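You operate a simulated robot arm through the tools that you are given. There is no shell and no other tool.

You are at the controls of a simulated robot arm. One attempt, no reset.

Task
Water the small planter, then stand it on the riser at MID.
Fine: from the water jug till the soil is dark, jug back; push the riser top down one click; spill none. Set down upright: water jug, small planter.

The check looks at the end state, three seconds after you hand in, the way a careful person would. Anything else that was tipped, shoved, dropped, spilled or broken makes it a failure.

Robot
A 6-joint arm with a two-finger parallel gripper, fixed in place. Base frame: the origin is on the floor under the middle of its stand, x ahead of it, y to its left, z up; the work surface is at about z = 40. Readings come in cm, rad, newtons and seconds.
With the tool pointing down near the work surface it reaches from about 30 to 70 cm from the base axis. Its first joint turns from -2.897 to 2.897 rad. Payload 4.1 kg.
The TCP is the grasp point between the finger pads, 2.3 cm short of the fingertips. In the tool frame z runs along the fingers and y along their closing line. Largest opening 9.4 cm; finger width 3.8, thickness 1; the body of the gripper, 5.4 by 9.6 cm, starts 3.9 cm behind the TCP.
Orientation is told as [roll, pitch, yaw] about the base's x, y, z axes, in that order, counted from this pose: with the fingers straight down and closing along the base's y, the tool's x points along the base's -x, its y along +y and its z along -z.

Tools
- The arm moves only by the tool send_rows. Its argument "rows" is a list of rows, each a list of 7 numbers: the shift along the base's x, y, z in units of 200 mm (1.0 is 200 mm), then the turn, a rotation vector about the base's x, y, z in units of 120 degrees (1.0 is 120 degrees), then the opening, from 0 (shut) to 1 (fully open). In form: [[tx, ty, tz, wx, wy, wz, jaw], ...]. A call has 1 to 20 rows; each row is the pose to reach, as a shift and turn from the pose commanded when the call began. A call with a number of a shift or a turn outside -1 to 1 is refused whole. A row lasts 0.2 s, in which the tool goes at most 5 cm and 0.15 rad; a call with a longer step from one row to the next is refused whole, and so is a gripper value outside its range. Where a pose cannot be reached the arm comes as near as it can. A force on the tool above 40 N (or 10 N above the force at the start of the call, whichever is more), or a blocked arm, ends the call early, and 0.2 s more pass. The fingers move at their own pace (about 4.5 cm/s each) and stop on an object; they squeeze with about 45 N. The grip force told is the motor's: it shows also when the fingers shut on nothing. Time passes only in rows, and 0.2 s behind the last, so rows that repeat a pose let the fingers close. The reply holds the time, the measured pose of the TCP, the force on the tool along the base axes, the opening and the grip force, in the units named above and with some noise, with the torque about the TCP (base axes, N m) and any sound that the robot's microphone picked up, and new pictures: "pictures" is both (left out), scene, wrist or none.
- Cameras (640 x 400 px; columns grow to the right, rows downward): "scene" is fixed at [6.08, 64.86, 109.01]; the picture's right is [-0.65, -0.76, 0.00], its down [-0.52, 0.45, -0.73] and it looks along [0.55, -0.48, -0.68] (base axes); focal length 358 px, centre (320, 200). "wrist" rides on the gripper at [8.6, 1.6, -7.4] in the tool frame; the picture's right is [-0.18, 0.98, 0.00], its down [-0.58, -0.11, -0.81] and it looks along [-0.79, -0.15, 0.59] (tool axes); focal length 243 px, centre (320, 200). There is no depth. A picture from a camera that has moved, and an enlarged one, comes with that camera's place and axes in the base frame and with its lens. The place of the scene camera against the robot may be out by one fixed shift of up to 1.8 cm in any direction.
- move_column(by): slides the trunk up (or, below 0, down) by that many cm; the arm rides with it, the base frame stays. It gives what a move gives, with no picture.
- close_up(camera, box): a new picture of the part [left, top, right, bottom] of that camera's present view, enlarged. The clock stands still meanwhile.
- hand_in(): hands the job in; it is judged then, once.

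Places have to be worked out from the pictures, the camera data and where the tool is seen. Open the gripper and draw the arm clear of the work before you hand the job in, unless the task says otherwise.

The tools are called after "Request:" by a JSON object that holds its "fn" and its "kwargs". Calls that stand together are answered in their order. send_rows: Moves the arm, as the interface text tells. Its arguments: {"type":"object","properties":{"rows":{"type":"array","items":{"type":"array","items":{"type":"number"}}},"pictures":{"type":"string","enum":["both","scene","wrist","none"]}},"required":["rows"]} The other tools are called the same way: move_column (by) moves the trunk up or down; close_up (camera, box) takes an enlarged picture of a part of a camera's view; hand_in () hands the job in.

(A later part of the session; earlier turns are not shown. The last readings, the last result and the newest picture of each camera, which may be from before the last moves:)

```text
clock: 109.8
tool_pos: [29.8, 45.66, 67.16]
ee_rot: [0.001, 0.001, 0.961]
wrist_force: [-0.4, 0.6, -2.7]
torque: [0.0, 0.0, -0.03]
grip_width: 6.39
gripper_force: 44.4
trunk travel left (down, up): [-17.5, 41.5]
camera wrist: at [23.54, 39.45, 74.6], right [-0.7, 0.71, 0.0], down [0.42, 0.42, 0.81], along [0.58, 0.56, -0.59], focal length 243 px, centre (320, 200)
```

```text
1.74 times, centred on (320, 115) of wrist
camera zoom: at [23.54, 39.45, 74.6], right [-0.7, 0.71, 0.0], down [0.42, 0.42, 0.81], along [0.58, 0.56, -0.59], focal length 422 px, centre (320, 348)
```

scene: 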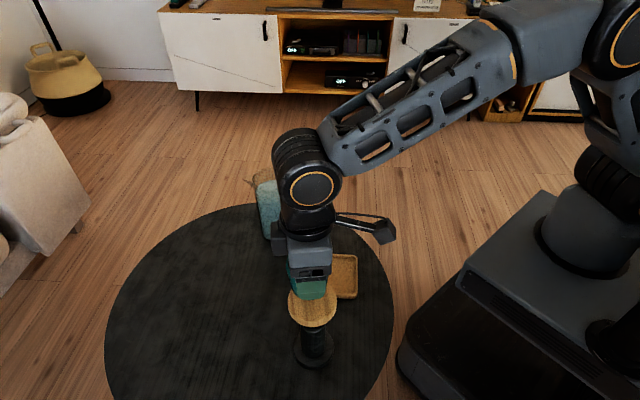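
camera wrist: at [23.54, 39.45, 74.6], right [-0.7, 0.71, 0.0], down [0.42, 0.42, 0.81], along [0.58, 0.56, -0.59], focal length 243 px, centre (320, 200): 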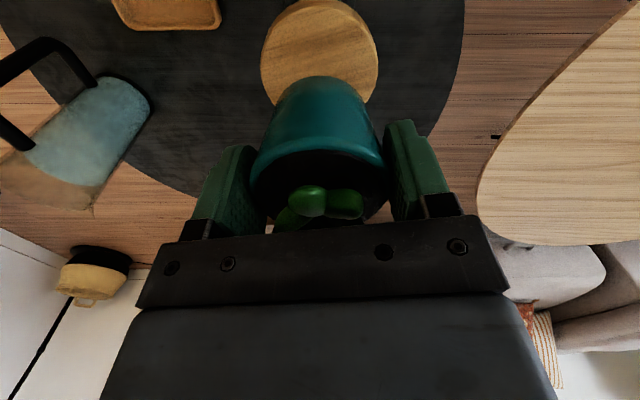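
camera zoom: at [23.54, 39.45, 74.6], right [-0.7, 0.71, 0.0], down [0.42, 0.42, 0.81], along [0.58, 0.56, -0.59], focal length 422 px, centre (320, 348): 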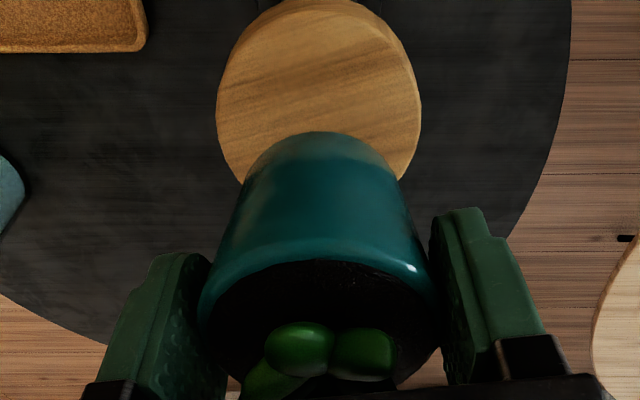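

The pot is centred over the riser's top. I lower to about a centimetre above the expected contact.

Request:
{"fn": "send_rows", "kwargs": {"rows": [[0, 0, -0.015, 0, 0, 0, 0], [0, 0, -0.04, 0, 0, 0, 0], [0, 0, -0.07, 0, 0, 0, 0], [0, 0, -0.1, 0, 0, 0, 0], [0, 0, -0.13, 0, 0, 0, 0], [0, 0, -0.155, 0, 0, 0, 0], [0, 0, -0.175, 0, 0, 0, 0], [0, 0, -0.185, 0, 0, 0, 0], [0, 0, -0.19, 0, 0, 0, 0], [0, 0, -0.19, 0, 0, 0, 0]], "pictures": "both"}}

Request:
{"fn": "close_up", "kwargs": {"camera": "scene", "box": [270, 240, 360, 340]}}

Request:
{"fn": "close_up", "kwargs": {"camera": "wrist", "box": [200, 0, 440, 230]}}

```text
clock: 112.0
tool_pos: [29.97, 45.65, 63.36]
ee_rot: [0.001, 0.0, 0.963]
wrist_force: [0.5, -0.2, -2.1]
torque: [0.0, 0.02, 0.02]
grip_width: 6.39
gripper_force: 45.4
trunk travel left (down, up): [-17.5, 41.5]
camera wrist: at [23.58, 39.44, 70.76], right [-0.7, 0.71, 0.0], down [0.42, 0.42, 0.81], along [0.58, 0.56, -0.59], focal length 243 px, centre (320, 200)
```

scene: 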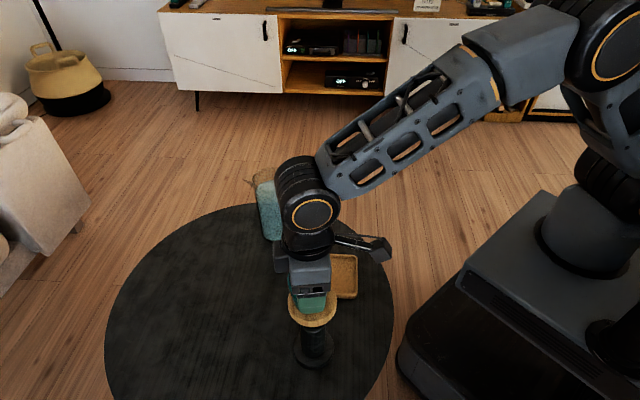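
wrist: 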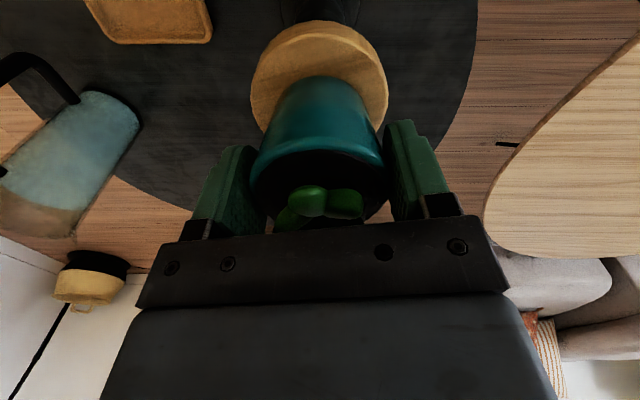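

```text
4.00 times, centred on (315, 290) of scene
camera zoom: at [6.08, 64.86, 109.01], right [-0.65, -0.76, 0.0], down [-0.52, 0.45, -0.73], along [0.55, -0.48, -0.68], focal length 1433 px, centre (340, -160)
```

zoom: 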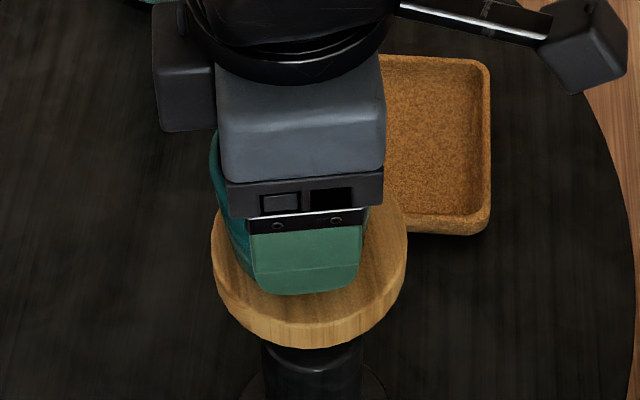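

```text
1.74 times, centred on (320, 115) of wrist
camera zoom: at [23.58, 39.44, 70.76], right [-0.7, 0.71, 0.0], down [0.42, 0.42, 0.81], along [0.58, 0.56, -0.59], focal length 422 px, centre (320, 348)
```

zoom: 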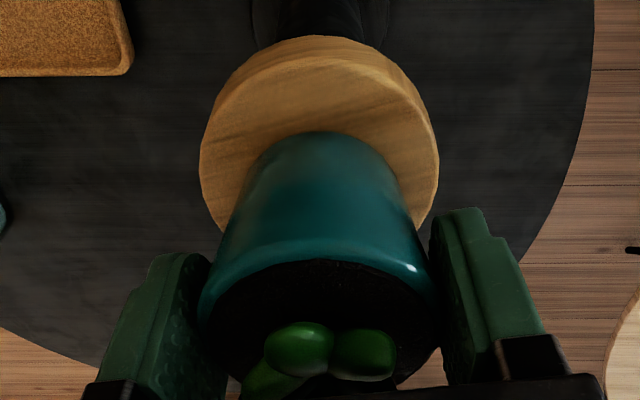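

Still hanging free (about 2.3 N). I lower in 1 mm steps, reading the force for contact.

Request:
{"fn": "send_rows", "kwargs": {"rows": [[0, 0, -0.007, 0, 0, 0, 0], [0, 0, -0.014, 0, 0, 0, 0], [0, 0, -0.021, 0, 0, 0, 0], [0, 0, -0.021, 0, 0, 0, 0]], "pictures": "none"}}

Request:
{"fn": "send_rows", "kwargs": {"rows": [[0, 0, -0.005, 0, 0, 0, 0], [0, 0, -0.01, 0, 0, 0, 0], [0, 0, -0.01, 0, 0, 0, 0]], "pictures": "none"}}

```text
clock: 113.0
tool_pos: [29.78, 45.5, 63.03]
ee_rot: [0.0, -0.002, 0.962]
wrist_force: [2.2, -0.6, 4.7]
torque: [-0.09, -0.12, 0.0]
grip_width: 6.36
gripper_force: 45.3
trunk travel left (down, up): [-17.5, 41.5]
```

```text
clock: 113.8
tool_pos: [30.0, 45.48, 62.7]
ee_rot: [0.0, 0.001, 0.961]
wrist_force: [0.8, 0.6, 1.4]
torque: [0.1, -0.16, -0.01]
grip_width: 6.42
gripper_force: 44.6
trunk travel left (down, up): [-17.5, 41.5]
```

Contact came earlier than expected and I pressed slightly. I look before moving on.

Request:
{"fn": "close_up", "kwargs": {"camera": "scene", "box": [270, 240, 360, 340]}}

Request:
{"fn": "close_up", "kwargs": {"camera": "wrist", "box": [200, 0, 440, 230]}}

```text
4.00 times, centred on (315, 290) of scene
camera zoom: at [6.08, 64.86, 109.01], right [-0.65, -0.76, 0.0], down [-0.52, 0.45, -0.73], along [0.55, -0.48, -0.68], focal length 1433 px, centre (340, -160)
```

zoom: 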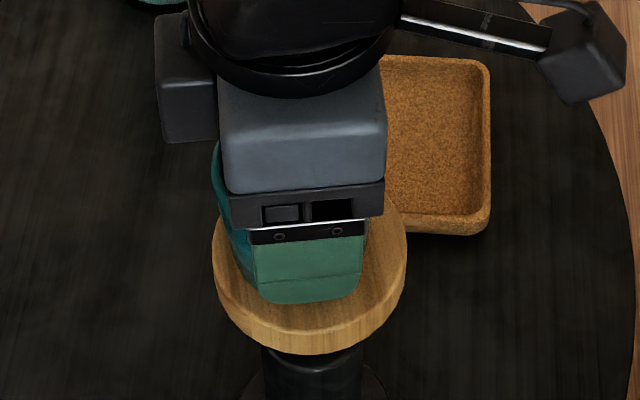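

```text
1.74 times, centred on (320, 115) of wrist
camera zoom: at [23.54, 39.42, 70.12], right [-0.7, 0.71, 0.0], down [0.42, 0.42, 0.81], along [0.57, 0.56, -0.59], focal length 422 px, centre (320, 348)
```

zoom: 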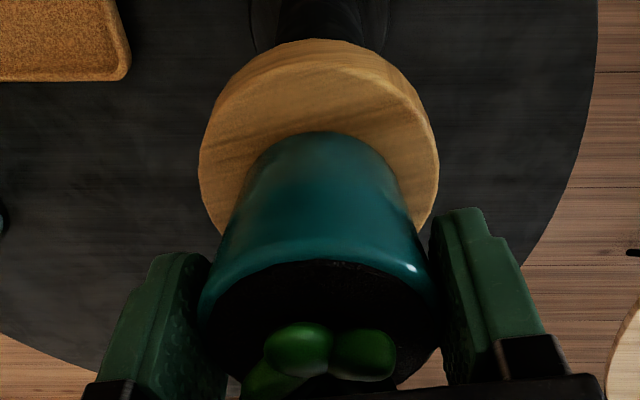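

The riser's top was pushed about half a centimetre below its stop. I raise the hand by 0.5 cm and see whether the top springs back.

Request:
{"fn": "send_rows", "kwargs": {"rows": [[0, 0, 0.006, 0, 0, 0, 0], [0, 0, 0.012, 0, 0, 0, 0], [0, 0, 0.018, 0, 0, 0, 0], [0, 0, 0.024, 0, 0, 0, 0], [0, 0, 0.024, 0, 0, 0, 0]], "pictures": "both"}}

Request:
{"fn": "close_up", "kwargs": {"camera": "scene", "box": [270, 240, 360, 340]}}

Request:
{"fn": "close_up", "kwargs": {"camera": "wrist", "box": [200, 0, 440, 230]}}

```text
clock: 115.0
tool_pos: [29.87, 45.58, 63.21]
ee_rot: [0.0, 0.0, 0.961]
wrist_force: [0.8, -0.5, -3.2]
torque: [-0.02, 0.01, 0.0]
grip_width: 6.39
gripper_force: 45.2
trunk travel left (down, up): [-17.5, 41.5]
camera wrist: at [23.53, 39.43, 70.64], right [-0.7, 0.71, 0.0], down [0.42, 0.41, 0.81], along [0.58, 0.57, -0.59], focal length 243 px, centre (320, 200)
```

scene: 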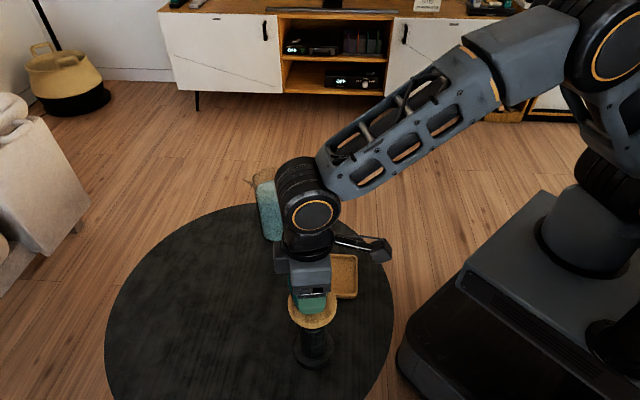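
wrist: 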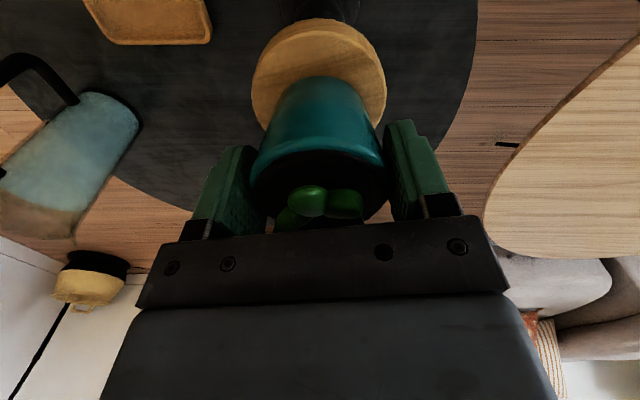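

```text
4.00 times, centred on (315, 290) of scene
camera zoom: at [6.08, 64.86, 109.01], right [-0.65, -0.76, 0.0], down [-0.52, 0.45, -0.73], along [0.55, -0.48, -0.68], focal length 1433 px, centre (340, -160)
```

zoom: 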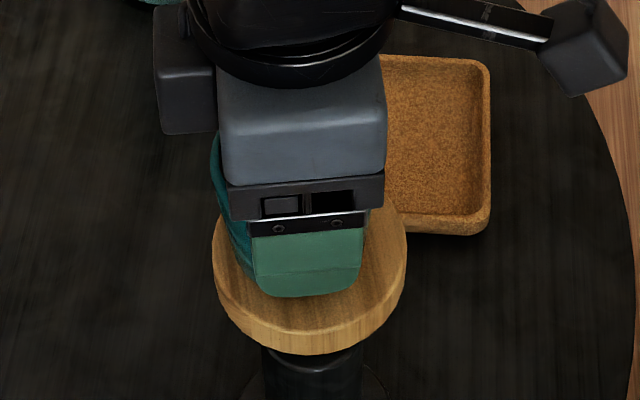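

```text
1.74 times, centred on (320, 115) of wrist
camera zoom: at [23.53, 39.43, 70.64], right [-0.7, 0.71, 0.0], down [0.42, 0.41, 0.81], along [0.58, 0.57, -0.59], focal length 422 px, centre (320, 348)
```

zoom: 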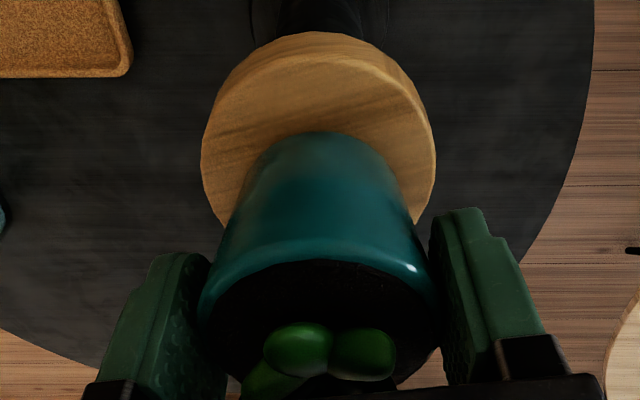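

The pot hangs free again but the riser's top seems to have stayed about half a centimetre low. I raise the pot 2.5 cm clear and wait a moment to see whether the top returns.

Request:
{"fn": "send_rows", "kwargs": {"rows": [[0, 0, 0.015, 0, 0, 0, 0], [0, 0, 0.045, 0, 0, 0, 0], [0, 0, 0.08, 0, 0, 0, 0], [0, 0, 0.11, 0, 0, 0, 0], [0, 0, 0.125, 0, 0, 0, 0], [0, 0, 0.125, 0, 0, 0, 0], [0, 0, 0.125, 0, 0, 0, 0], [0, 0, 0.125, 0, 0, 0, 0]], "pictures": "both"}}

Request:
{"fn": "close_up", "kwargs": {"camera": "scene", "box": [270, 240, 360, 340]}}

Request:
{"fn": "close_up", "kwargs": {"camera": "wrist", "box": [200, 0, 440, 230]}}

```text
clock: 116.8
tool_pos: [29.85, 45.56, 65.7]
ee_rot: [0.001, 0.001, 0.962]
wrist_force: [0.4, -0.7, -2.0]
torque: [0.03, 0.02, 0.05]
grip_width: 6.37
gripper_force: 44.9
trunk travel left (down, up): [-17.5, 41.5]
camera wrist: at [23.55, 39.43, 73.13], right [-0.7, 0.71, 0.0], down [0.42, 0.41, 0.81], along [0.58, 0.57, -0.59], focal length 243 px, centre (320, 200)
```

scene: 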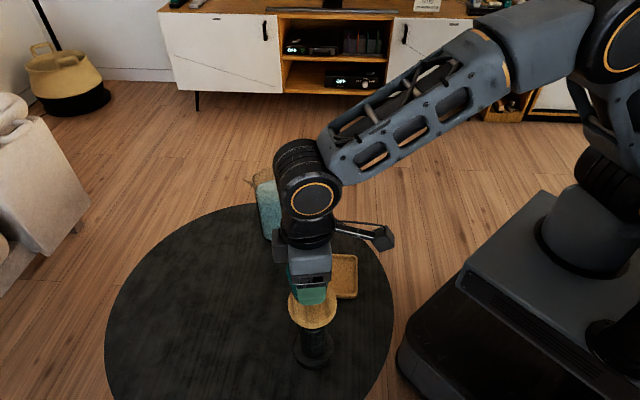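
wrist: 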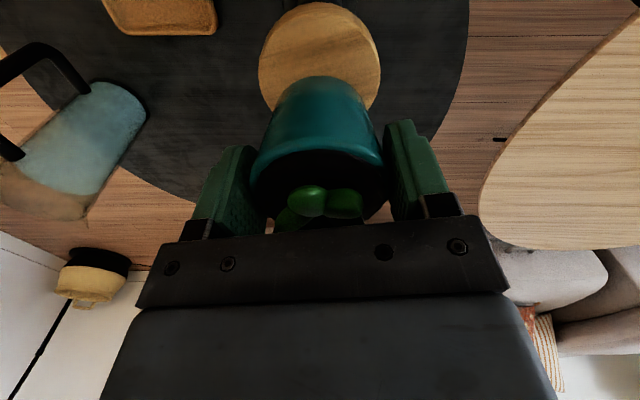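

```text
4.00 times, centred on (315, 290) of scene
camera zoom: at [6.08, 64.86, 109.01], right [-0.65, -0.76, 0.0], down [-0.52, 0.45, -0.73], along [0.55, -0.48, -0.68], focal length 1433 px, centre (340, -160)
```

zoom: 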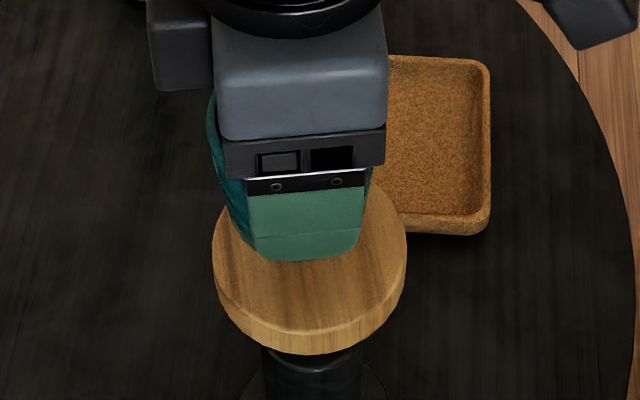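

```text
1.74 times, centred on (320, 115) of wrist
camera zoom: at [23.55, 39.43, 73.13], right [-0.7, 0.71, 0.0], down [0.42, 0.41, 0.81], along [0.58, 0.57, -0.59], focal length 422 px, centre (320, 348)
```

zoom: 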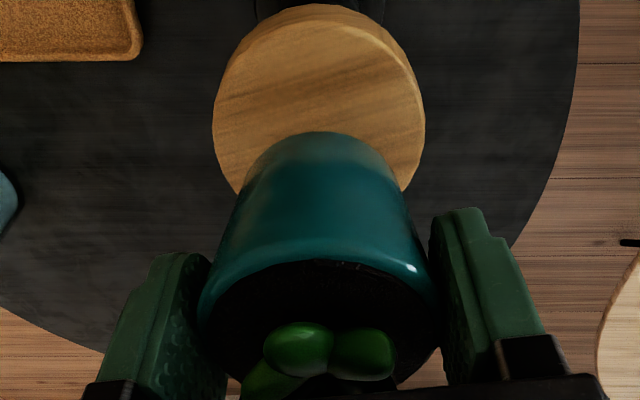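

The top did not visibly rise again. To measure it against the MID label, I carry the pot back to the earlier vantage pose (39.5, 31.1, 57) from which the label was visible before.

Request:
{"fn": "send_rows", "kwargs": {"rows": [[0, 0, 0.02, 0, 0, 0, 0], [0, 0, 0.05, 0, 0, 0, 0], [0.02, -0.03, 0.07, 0, 0, 0, 0], [0.05, -0.075, 0.075, 0, 0, 0, 0], [0.09, -0.135, 0.075, 0, 0, 0, 0], [0.13, -0.195, 0.075, 0, 0, 0, 0], [0.17, -0.255, 0.075, 0, 0, 0, 0], [0.21, -0.315, 0.075, 0, 0, 0, 0], [0.25, -0.375, 0.075, 0, 0, 0, 0], [0.29, -0.435, 0.075, 0, 0, 0, 0], [0.33, -0.495, 0.075, 0, 0, 0, 0], [0.37, -0.555, 0.07, 0, 0, 0, 0], [0.41, -0.615, 0.05, 0, 0, 0, 0], [0.445, -0.665, 0.02, 0, 0, 0, 0], [0.47, -0.705, -0.02, 0, 0, 0, 0], [0.481, -0.722, -0.07, 0, 0, 0, 0], [0.481, -0.722, -0.13, 0, 0, 0, 0], [0.481, -0.722, -0.2, 0, 0, 0, 0], [0.481, -0.722, -0.27, 0, 0, 0, 0], [0.481, -0.722, -0.33, 0, 0, 0, 0]], "pictures": "none"}}

Request:
{"fn": "send_rows", "kwargs": {"rows": [[0, 0, -0.05, 0, 0, 0, 0], [0, 0, -0.09, 0, 0, 0, 0], [0, 0, -0.101, 0, 0, 0, 0], [0, 0, -0.101, 0, 0, 0, 0]], "pictures": "both"}}

Request:
{"fn": "close_up", "kwargs": {"camera": "wrist", "box": [430, 0, 640, 270]}}

Request:
{"fn": "close_up", "kwargs": {"camera": "wrist", "box": [520, 90, 640, 200]}}

Request:
{"fn": "close_up", "kwargs": {"camera": "scene", "box": [270, 260, 370, 380]}}

```text
clock: 121.0
tool_pos: [39.43, 31.15, 59.01]
ee_rot: [0.002, 0.001, 0.961]
wrist_force: [-0.2, -0.7, -1.9]
torque: [0.03, 0.03, 0.04]
grip_width: 6.37
gripper_force: 45.0
trunk travel left (down, up): [-17.5, 41.5]
```

```text
clock: 122.0
tool_pos: [39.42, 31.09, 57.08]
ee_rot: [-0.001, 0.0, 0.96]
wrist_force: [-0.6, -0.3, -2.2]
torque: [0.0, -0.01, 0.0]
grip_width: 6.38
gripper_force: 44.8
trunk travel left (down, up): [-17.5, 41.5]
camera wrist: at [33.14, 24.97, 64.5], right [-0.7, 0.71, 0.0], down [0.42, 0.41, 0.81], along [0.58, 0.57, -0.59], focal length 243 px, centre (320, 200)
```

scene: 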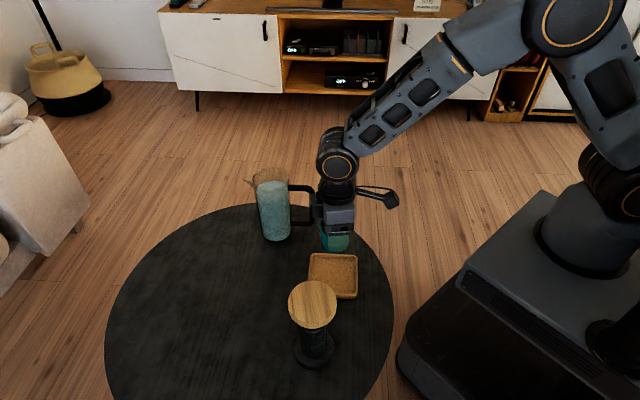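
wrist: 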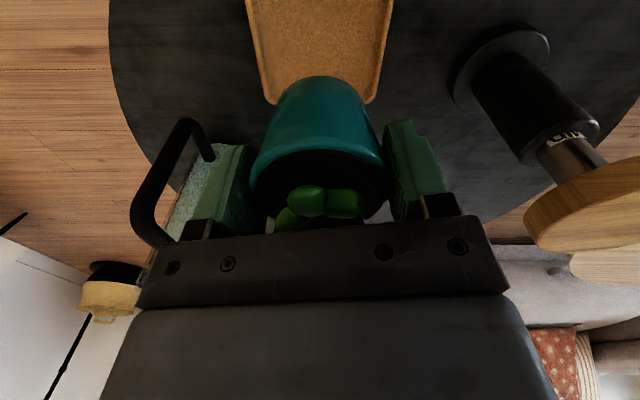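

```text
1.48 times, centred on (535, 135) of wrist
camera zoom: at [33.14, 24.97, 64.5], right [-0.7, 0.71, 0.0], down [0.42, 0.41, 0.81], along [0.58, 0.57, -0.59], focal length 359 px, centre (2, 296)
```

zoom: 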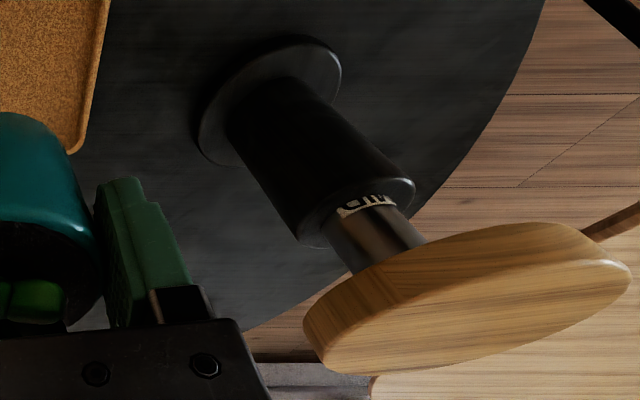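

```text
3.64 times, centred on (580, 145) of wrist
camera zoom: at [33.14, 24.97, 64.5], right [-0.7, 0.71, 0.0], down [0.42, 0.41, 0.81], along [0.58, 0.57, -0.59], focal length 882 px, centre (-626, 400)
```

zoom: 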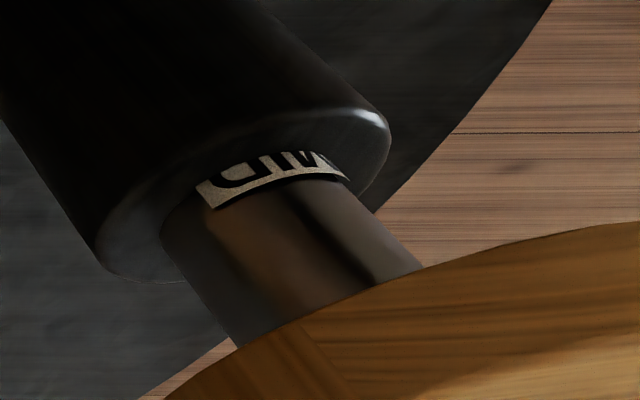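

```text
3.33 times, centred on (320, 320) of scene
camera zoom: at [6.08, 64.86, 109.01], right [-0.65, -0.76, 0.0], down [-0.52, 0.45, -0.73], along [0.55, -0.48, -0.68], focal length 1194 px, centre (320, -200)
```

zoom: 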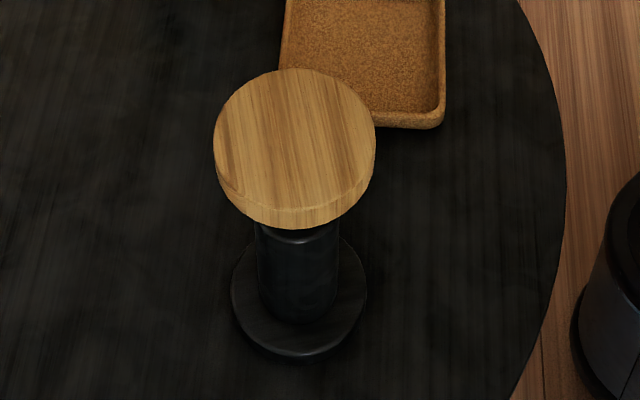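

The MID label is now half hidden in the collar, so my contact pushed the top about 0.4 cm too low. I will set the pot back on its tray, pull the riser's top up to its stop by gripping its rim, then place the pot more gently.

Request:
{"fn": "send_rows", "kwargs": {"rows": [[0, 0, -0.015, 0, 0, 0, 0], [0, 0, -0.045, 0, 0, 0, 0], [0, 0, -0.085, 0, 0, 0, 0], [0, 0, -0.13, 0, 0, 0, 0], [0, 0, -0.175, 0, 0, 0, 0], [0, 0, -0.22, 0, 0, 0, 0], [0, 0, -0.265, 0, 0, 0, 0], [0, 0, -0.31, 0, 0, 0, 0], [0, 0, -0.355, 0, 0, 0, 0], [0, 0, -0.4, 0, 0, 0, 0], [0, 0, -0.44, 0, 0, 0, 0], [0, 0, -0.475, 0, 0, 0, 0], [0, 0, -0.505, 0, 0, 0, 0], [0, 0, -0.525, 0, 0, 0, 0], [0, 0, -0.54, 0, 0, 0, 0], [0, 0, -0.545, 0, 0, 0, 0], [0, 0, -0.545, 0, 0, 0, 0]], "pictures": "both"}}

Request:
{"fn": "close_up", "kwargs": {"camera": "wrist", "box": [200, 0, 440, 200]}}

Request:
{"fn": "close_up", "kwargs": {"camera": "scene", "box": [310, 230, 370, 300]}}

```text
clock: 125.6
tool_pos: [39.53, 31.13, 46.17]
ee_rot: [-0.002, -0.001, 0.962]
wrist_force: [0.0, -0.3, -2.3]
torque: [0.01, 0.01, 0.01]
grip_width: 6.39
gripper_force: 44.8
trunk travel left (down, up): [-17.5, 41.5]
camera wrist: at [33.19, 25.01, 53.62], right [-0.7, 0.71, 0.0], down [0.42, 0.41, 0.81], along [0.58, 0.57, -0.59], focal length 243 px, centre (320, 200)
```

scene: 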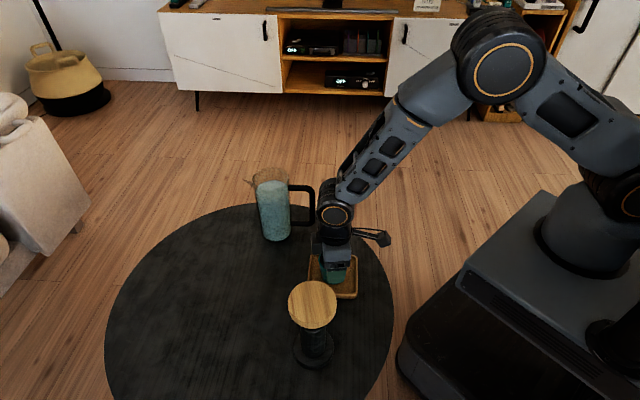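
wrist: 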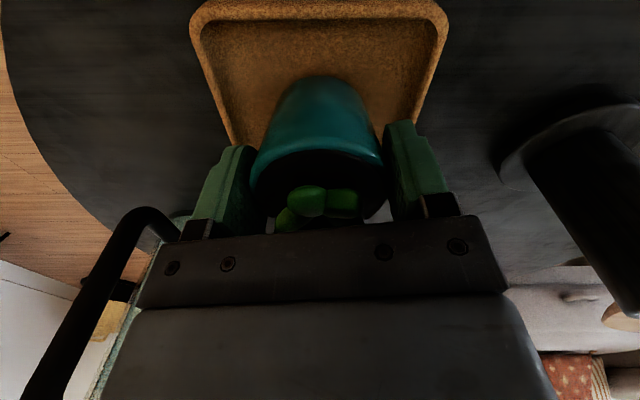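

```text
2.00 times, centred on (320, 100) of wrist
camera zoom: at [33.19, 25.01, 53.62], right [-0.7, 0.71, 0.0], down [0.42, 0.41, 0.81], along [0.58, 0.57, -0.59], focal length 485 px, centre (320, 400)
```

zoom: 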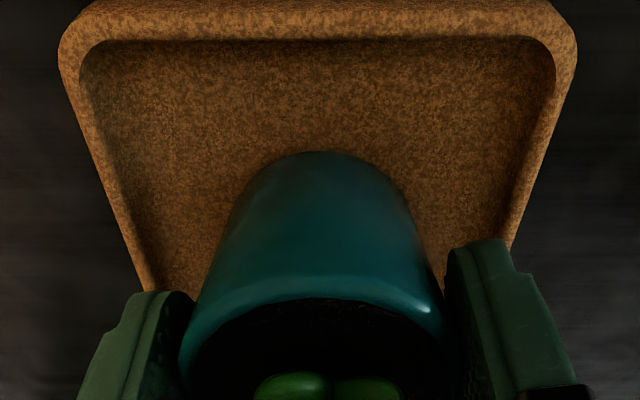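

```text
5.71 times, centred on (340, 265) of scene
camera zoom: at [6.08, 64.86, 109.01], right [-0.65, -0.76, 0.0], down [-0.52, 0.45, -0.73], along [0.55, -0.48, -0.68], focal length 2047 px, centre (206, -171)
```

zoom: 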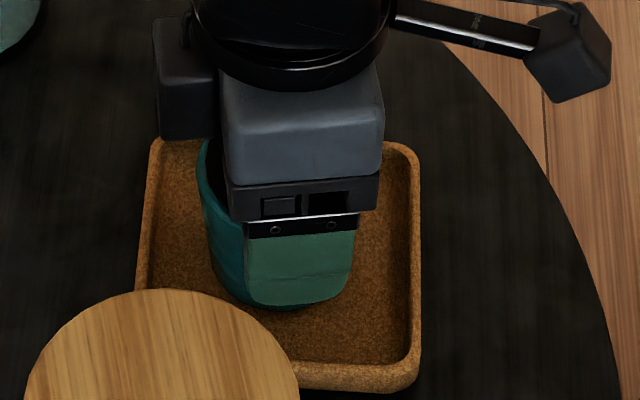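

The pot hangs just above the tray (about 2.3 N). I lower in half-millimetre steps to contact.

Request:
{"fn": "send_rows", "kwargs": {"rows": [[0, 0, -0.006, 0, 0, 0, 0], [0, 0, -0.012, 0, 0, 0, 0], [0, 0, -0.016, 0, 0, 0, 0], [0, 0, -0.016, 0, 0, 0, 0]], "pictures": "none"}}

```text
clock: 126.6
tool_pos: [39.52, 31.13, 45.79]
ee_rot: [0.0, 0.0, 0.962]
wrist_force: [0.0, -0.2, -2.5]
torque: [0.04, -0.04, -0.01]
grip_width: 6.37
gripper_force: 45.2
trunk travel left (down, up): [-17.5, 41.5]
```

Request:
{"fn": "send_rows", "kwargs": {"rows": [[0, 0, -0.003, 0, 0, 0, 0], [0, 0, -0.006, 0, 0, 0, 0], [0, 0, -0.006, 0, 0, 0, 0]], "pictures": "none"}}

```text
clock: 127.4
tool_pos: [39.5, 31.05, 45.67]
ee_rot: [0.0, 0.001, 0.959]
wrist_force: [-0.4, 0.1, -0.8]
torque: [-0.04, -0.01, 0.01]
grip_width: 6.36
gripper_force: 45.1
trunk travel left (down, up): [-17.5, 41.5]
```

The pot is touching the tray (force mostly gone). I open the fingers gently and rise straight up.

Request:
{"fn": "send_rows", "kwargs": {"rows": [[0, 0, -0.002, 0, 0, 0, 0], [0, 0, -0.002, 0, 0, 0, 0.7], [0, 0, -0.002, 0, 0, 0, 0.8], [0, 0, -0.002, 0, 0, 0, 0.9], [0, 0, -0.002, 0, 0, 0, 1], [0, 0, -0.002, 0, 0, 0, 1]], "pictures": "wrist"}}

```text
clock: 128.8
tool_pos: [39.57, 31.13, 45.67]
ee_rot: [0.0, 0.0, 0.961]
wrist_force: [0.1, 0.2, 0.2]
torque: [-0.04, -0.03, 0.0]
grip_width: 9.39
gripper_force: 0.1
trunk travel left (down, up): [-17.5, 41.5]
camera wrist: at [33.19, 24.99, 53.16], right [-0.7, 0.71, 0.0], down [0.42, 0.41, 0.81], along [0.58, 0.57, -0.59], focal length 243 px, centre (320, 200)
```

wrist: 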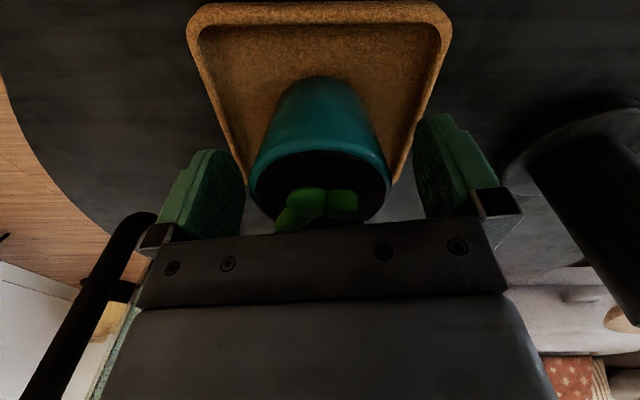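

Request:
{"fn": "send_rows", "kwargs": {"rows": [[0, 0, 0.05, 0, 0, 0, 1], [0, 0, 0.12, 0, 0, 0, 1], [0, 0, 0.2, 0, 0, 0, 1], [0, 0, 0.32, 0, 0, 0, 1], [0, 0, 0.46, 0, 0, 0, 1], [0, 0, 0.6, 0, 0, 0, 1], [0, 0, 0.75, 0, 0, 0, 1], [0, 0, 0.9, 0, 0, 0, 1], [0, 0, 1.0, 0, 0, 0, 1]], "pictures": "scene"}}

Request:
{"fn": "close_up", "kwargs": {"camera": "scene", "box": [260, 230, 388, 330]}}

```text
clock: 130.8
tool_pos: [39.38, 31.12, 65.7]
ee_rot: [-0.001, 0.001, 0.961]
wrist_force: [0.5, 0.4, 0.3]
torque: [-0.01, -0.01, -0.02]
grip_width: 9.38
gripper_force: 0.1
trunk travel left (down, up): [-17.5, 41.5]
```

scene: 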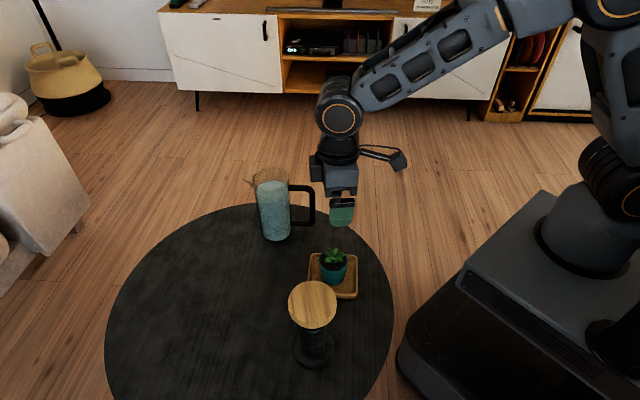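

```text
4.00 times, centred on (324, 280) of scene
camera zoom: at [6.08, 64.86, 109.01], right [-0.65, -0.76, 0.0], down [-0.52, 0.45, -0.73], along [0.55, -0.48, -0.68], focal length 1433 px, centre (304, -120)
```

zoom: 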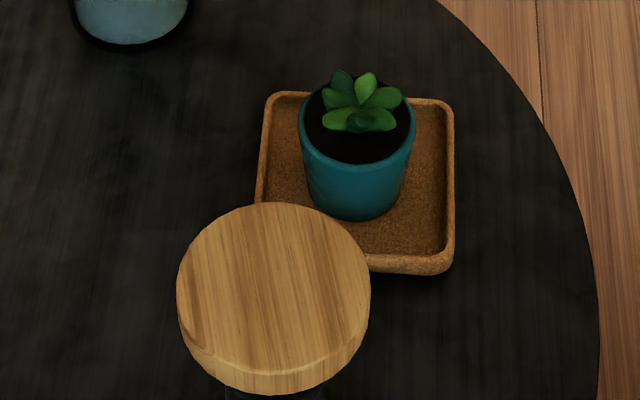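

The pot is safely back on the tray. Now I go over the riser with open fingers, to grip the disc by its rim and raise it slightly.

Request:
{"fn": "send_rows", "kwargs": {"rows": [[-0.04, 0.06, 0.05, 0, 0, 0, 1], [-0.11, 0.165, 0.1, 0, 0, 0, 1], [-0.19, 0.285, 0.12, 0, 0, 0, 1], [-0.27, 0.405, 0.12, 0, 0, 0, 1], [-0.35, 0.525, 0.12, 0, 0, 0, 1], [-0.42, 0.63, 0.1, 0, 0, 0, 1], [-0.481, 0.722, 0.05, 0, 0, 0, 1], [-0.481, 0.722, 0.0, 0, 0, 0, 1], [-0.481, 0.722, 0.0, 0, 0, 0, 1]], "pictures": "wrist"}}

Request:
{"fn": "close_up", "kwargs": {"camera": "wrist", "box": [200, 0, 440, 200]}}

```text
clock: 132.8
tool_pos: [29.91, 45.61, 65.81]
ee_rot: [-0.001, -0.001, 0.961]
wrist_force: [-0.7, 0.4, -0.3]
torque: [0.03, 0.02, 0.02]
grip_width: 9.41
gripper_force: 0.1
trunk travel left (down, up): [-17.5, 41.5]
camera wrist: at [23.58, 39.41, 73.16], right [-0.7, 0.71, 0.0], down [0.42, 0.41, 0.81], along [0.58, 0.57, -0.59], focal length 243 px, centre (320, 200)
```

wrist: 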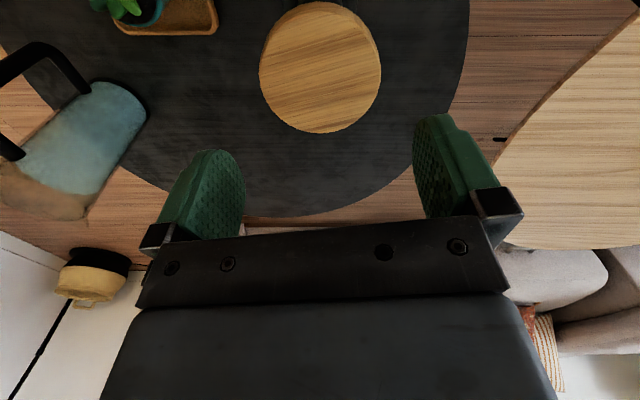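

```text
2.00 times, centred on (320, 100) of wrist
camera zoom: at [23.58, 39.41, 73.16], right [-0.7, 0.71, 0.0], down [0.42, 0.41, 0.81], along [0.58, 0.57, -0.59], focal length 485 px, centre (320, 400)
```

zoom: 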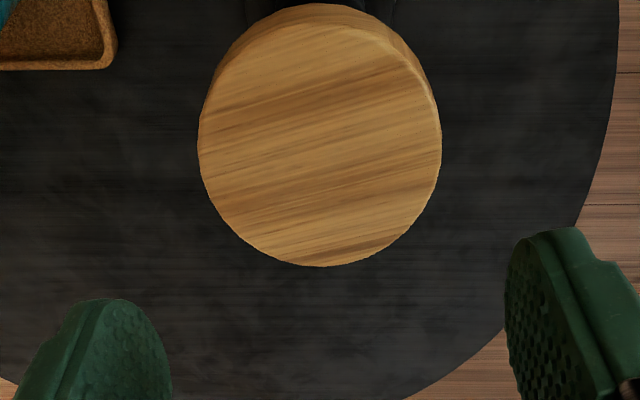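

The disc is centred between the fingers (8.2 cm in 9.4). I descend with the fingers astride the disc, pausing just above its top.

Request:
{"fn": "send_rows", "kwargs": {"rows": [[0, 0, -0.06, 0, 0, 0, 1], [0, 0, -0.12, 0, 0, 0, 1], [0, 0, -0.18, 0, 0, 0, 1], [0, 0, -0.23, 0, 0, 0, 1], [0, 0, -0.265, 0, 0, 0, 1], [0, 0, -0.265, 0, 0, 0, 1]], "pictures": "both"}}

Request:
{"fn": "close_up", "kwargs": {"camera": "wrist", "box": [160, 0, 480, 240]}}

Request:
{"fn": "close_up", "kwargs": {"camera": "scene", "box": [270, 230, 360, 340]}}

```text
clock: 134.2
tool_pos: [29.88, 45.55, 60.37]
ee_rot: [0.001, 0.002, 0.962]
wrist_force: [-0.1, 0.1, 0.4]
torque: [0.0, 0.01, -0.01]
grip_width: 9.42
gripper_force: 0.1
trunk travel left (down, up): [-17.5, 41.5]
camera wrist: at [23.54, 39.4, 67.85], right [-0.7, 0.71, 0.0], down [0.42, 0.41, 0.81], along [0.58, 0.57, -0.59], focal length 243 px, centre (320, 200)
```

scene: 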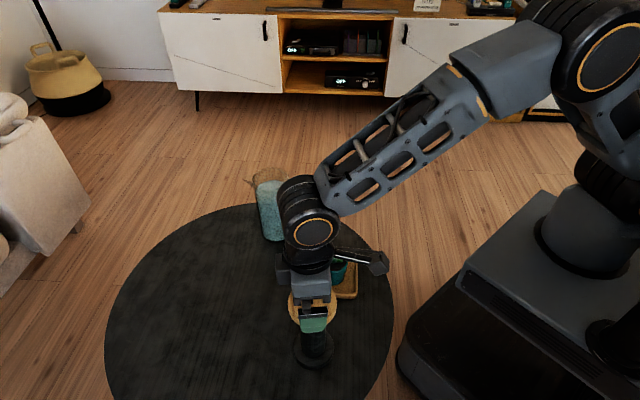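
wrist: 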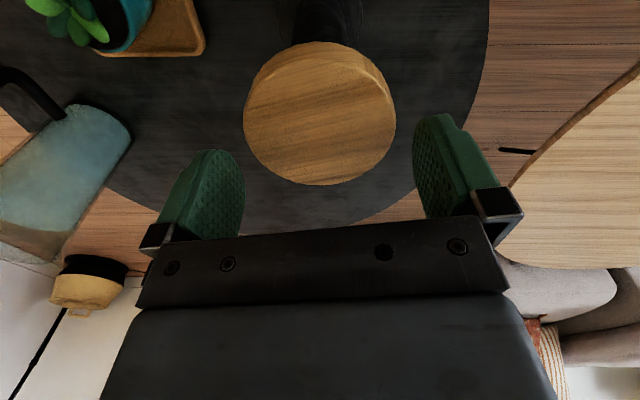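

```text
1.67 times, centred on (320, 120) of wrist
camera zoom: at [23.54, 39.4, 67.85], right [-0.7, 0.71, 0.0], down [0.42, 0.41, 0.81], along [0.58, 0.57, -0.59], focal length 404 px, centre (320, 333)
```

zoom: 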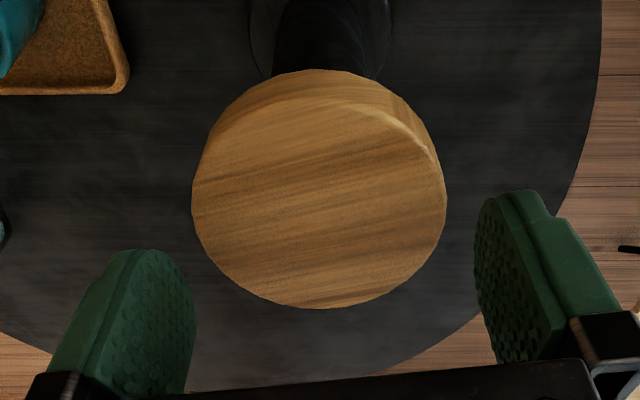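

```text
3.64 times, centred on (315, 285) of scene
camera zoom: at [6.08, 64.86, 109.01], right [-0.65, -0.76, 0.0], down [-0.52, 0.45, -0.73], along [0.55, -0.48, -0.68], focal length 1303 px, centre (338, -109)
```

zoom: 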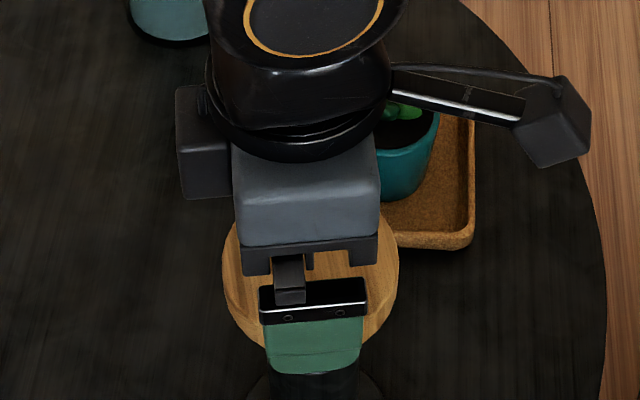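

The disc is nearly centred (0.15 cm off, which I correct). I descend so the pads sit beside the disc's rim.

Request:
{"fn": "send_rows", "kwargs": {"rows": [[0.007, -0.005, 0, 0, 0, 0, 1], [0.007, -0.005, -0.03, 0, 0, 0, 1], [0.007, -0.005, -0.06, 0, 0, 0, 1], [0.007, -0.005, -0.09, 0, 0, 0, 1], [0.007, -0.005, -0.12, 0, 0, 0, 1], [0.007, -0.005, -0.145, 0, 0, 0, 1], [0.007, -0.005, -0.158, 0, 0, 0, 1], [0.007, -0.005, -0.158, 0, 0, 0, 1]], "pictures": "both"}}

Request:
{"fn": "close_up", "kwargs": {"camera": "scene", "box": [270, 230, 360, 370]}}

```text
clock: 136.0
tool_pos: [30.04, 45.39, 57.29]
ee_rot: [0.001, 0.001, 0.962]
wrist_force: [0.3, 0.1, 0.2]
torque: [0.02, 0.01, -0.01]
grip_width: 9.41
gripper_force: 0.1
trunk travel left (down, up): [-17.5, 41.5]
camera wrist: at [23.71, 39.33, 64.66], right [-0.7, 0.71, 0.0], down [0.42, 0.41, 0.81], along [0.58, 0.57, -0.59], focal length 243 px, centre (320, 200)
```

scene: 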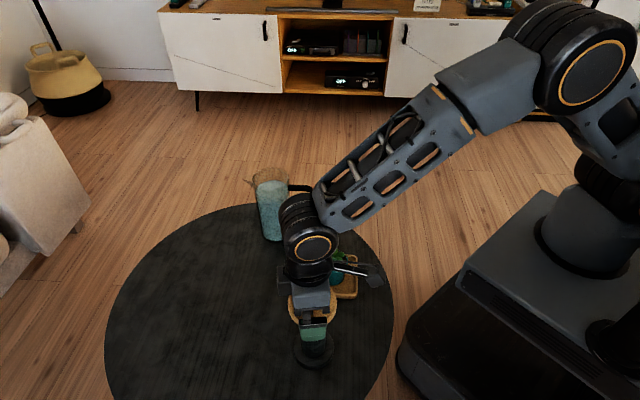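
wrist: 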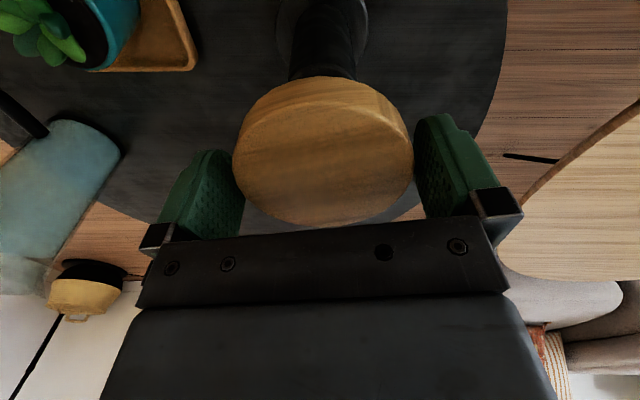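

```text
2.86 times, centred on (315, 300) of scene
camera zoom: at [6.08, 64.86, 109.01], right [-0.65, -0.76, 0.0], down [-0.52, 0.45, -0.73], along [0.55, -0.48, -0.68], focal length 1024 px, centre (334, -86)
```

zoom: 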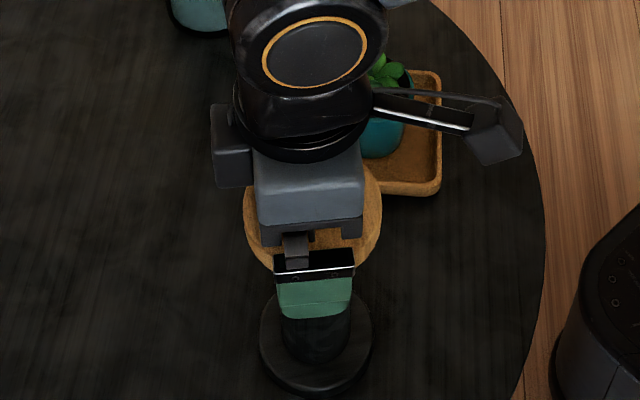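

The fingers are astride the disc without touching. I close on it gently.

Request:
{"fn": "send_rows", "kwargs": {"rows": [[0, 0, 0, 0, 0, 0, 0.96], [0, 0, 0, 0, 0, 0, 0.93], [0, 0, 0, 0, 0, 0, 0.9], [0, 0, 0, 0, 0, 0, 0.87], [0, 0, 0, 0, 0, 0, 0.82], [0, 0, 0, 0, 0, 0, 0.75], [0, 0, 0, 0, 0, 0, 0.75]], "pictures": "both"}}

Request:
{"fn": "close_up", "kwargs": {"camera": "scene", "box": [270, 230, 360, 370]}}

```text
clock: 137.6
tool_pos: [29.99, 45.53, 57.16]
ee_rot: [0.001, 0.001, 0.963]
wrist_force: [-1.5, 1.0, -0.2]
torque: [0.17, 0.1, -0.02]
grip_width: 7.89
gripper_force: 44.7
trunk travel left (down, up): [-17.5, 41.5]
camera wrist: at [23.69, 39.35, 64.67], right [-0.7, 0.71, 0.0], down [0.42, 0.41, 0.81], along [0.58, 0.57, -0.59], focal length 243 px, centre (320, 200)
```

scene: 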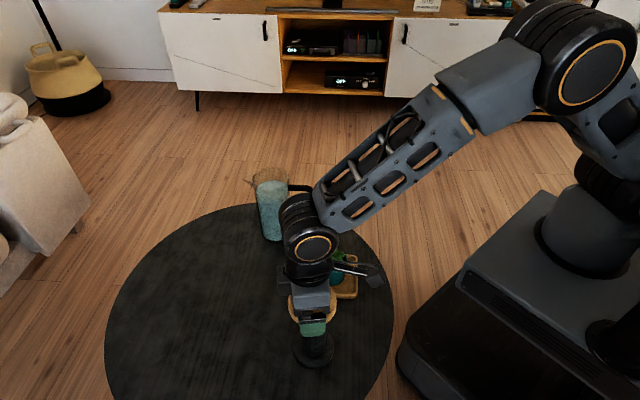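
wrist: 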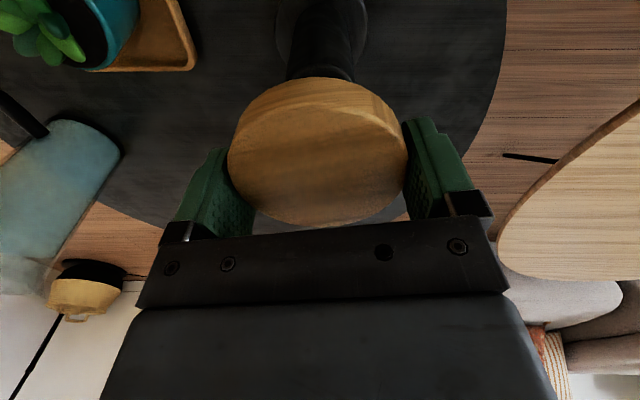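

```text
2.86 times, centred on (315, 300) of scene
camera zoom: at [6.08, 64.86, 109.01], right [-0.65, -0.76, 0.0], down [-0.52, 0.45, -0.73], along [0.55, -0.48, -0.68], focal length 1024 px, centre (334, -86)
```

zoom: 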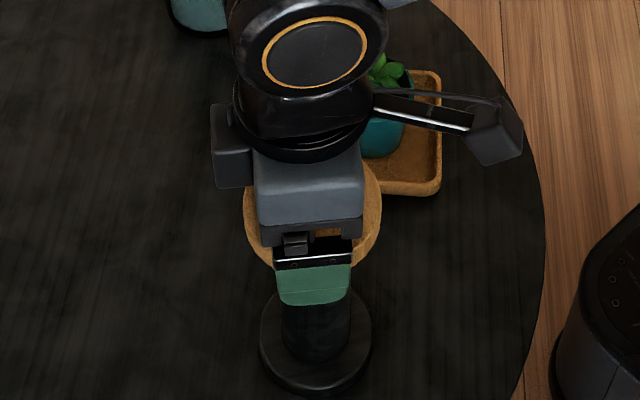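

The disc is held (7.9 cm wide). I pull it up in small steps, reading the force each time.

Request:
{"fn": "send_rows", "kwargs": {"rows": [[0, 0, 0.005, 0, 0, 0, 0.75], [0, 0, 0.01, 0, 0, 0, 0.75]], "pictures": "none"}}

```text
clock: 138.2
tool_pos: [30.05, 45.34, 57.37]
ee_rot: [-0.001, 0.002, 0.963]
wrist_force: [-1.6, -1.1, 0.0]
torque: [-0.27, 0.04, -0.04]
grip_width: 7.88
gripper_force: 45.0
trunk travel left (down, up): [-17.5, 41.5]
```

Request:
{"fn": "send_rows", "kwargs": {"rows": [[0, 0, 0.005, 0, 0, 0, 0.75], [0, 0, 0.008, 0, 0, 0, 0.75], [0, 0, 0.008, 0, 0, 0, 0.75]], "pictures": "both"}}

Request:
{"fn": "close_up", "kwargs": {"camera": "scene", "box": [270, 230, 360, 370]}}

Request:
{"fn": "close_up", "kwargs": {"camera": "wrist", "box": [200, 0, 440, 240]}}

```text
clock: 139.0
tool_pos: [30.13, 45.38, 57.54]
ee_rot: [0.001, -0.001, 0.961]
wrist_force: [-0.8, -1.2, 0.2]
torque: [-0.33, -0.02, -0.05]
grip_width: 7.88
gripper_force: 44.8
trunk travel left (down, up): [-17.5, 41.5]
camera wrist: at [23.72, 39.33, 65.07], right [-0.7, 0.71, 0.0], down [0.42, 0.41, 0.81], along [0.58, 0.57, -0.59], focal length 243 px, centre (320, 200)
```

scene: 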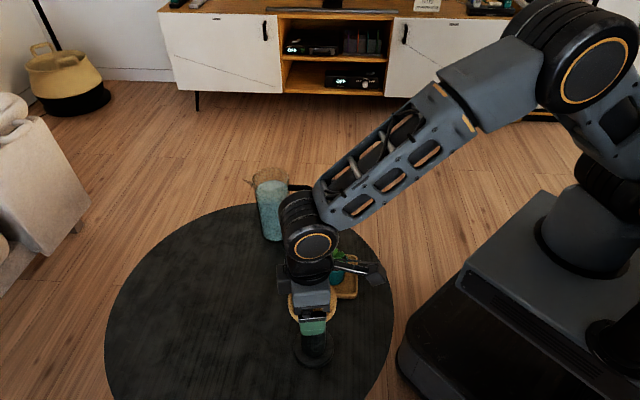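
wrist: 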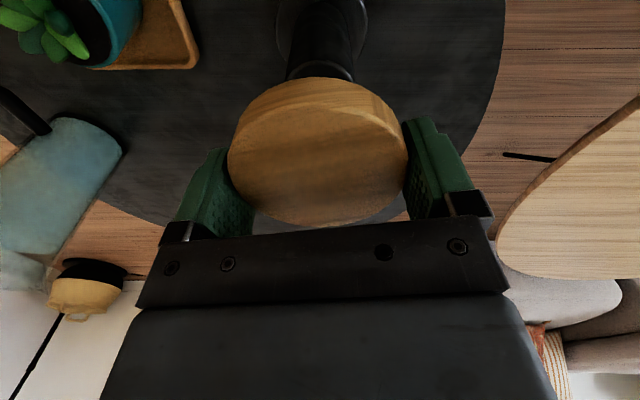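

```text
2.86 times, centred on (315, 300) of scene
camera zoom: at [6.08, 64.86, 109.01], right [-0.65, -0.76, 0.0], down [-0.52, 0.45, -0.73], along [0.55, -0.48, -0.68], focal length 1024 px, centre (334, -86)
```

zoom: 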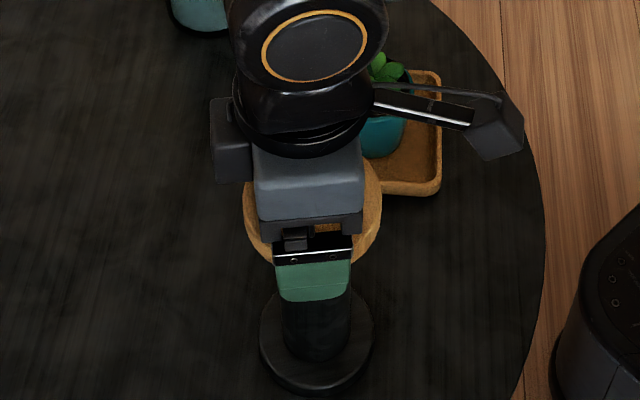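

```text
1.67 times, centred on (320, 120) of wrist
camera zoom: at [23.72, 39.33, 65.07], right [-0.7, 0.71, 0.0], down [0.42, 0.41, 0.81], along [0.58, 0.57, -0.59], focal length 404 px, centre (320, 333)
```

zoom: 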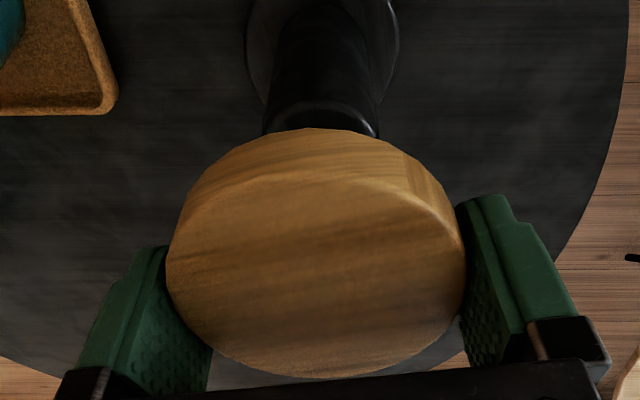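

Request:
{"fn": "send_rows", "kwargs": {"rows": [[0, 0, 0.004, 0, 0, 0, 0.75], [0, 0, 0.004, 0, 0, 0, 0.75]], "pictures": "none"}}

```text
clock: 139.6
tool_pos: [30.03, 45.45, 57.52]
ee_rot: [0.001, -0.001, 0.961]
wrist_force: [0.6, -0.9, -0.2]
torque: [-0.14, -0.1, -0.01]
grip_width: 7.9
gripper_force: 44.9
trunk travel left (down, up): [-17.5, 41.5]
```

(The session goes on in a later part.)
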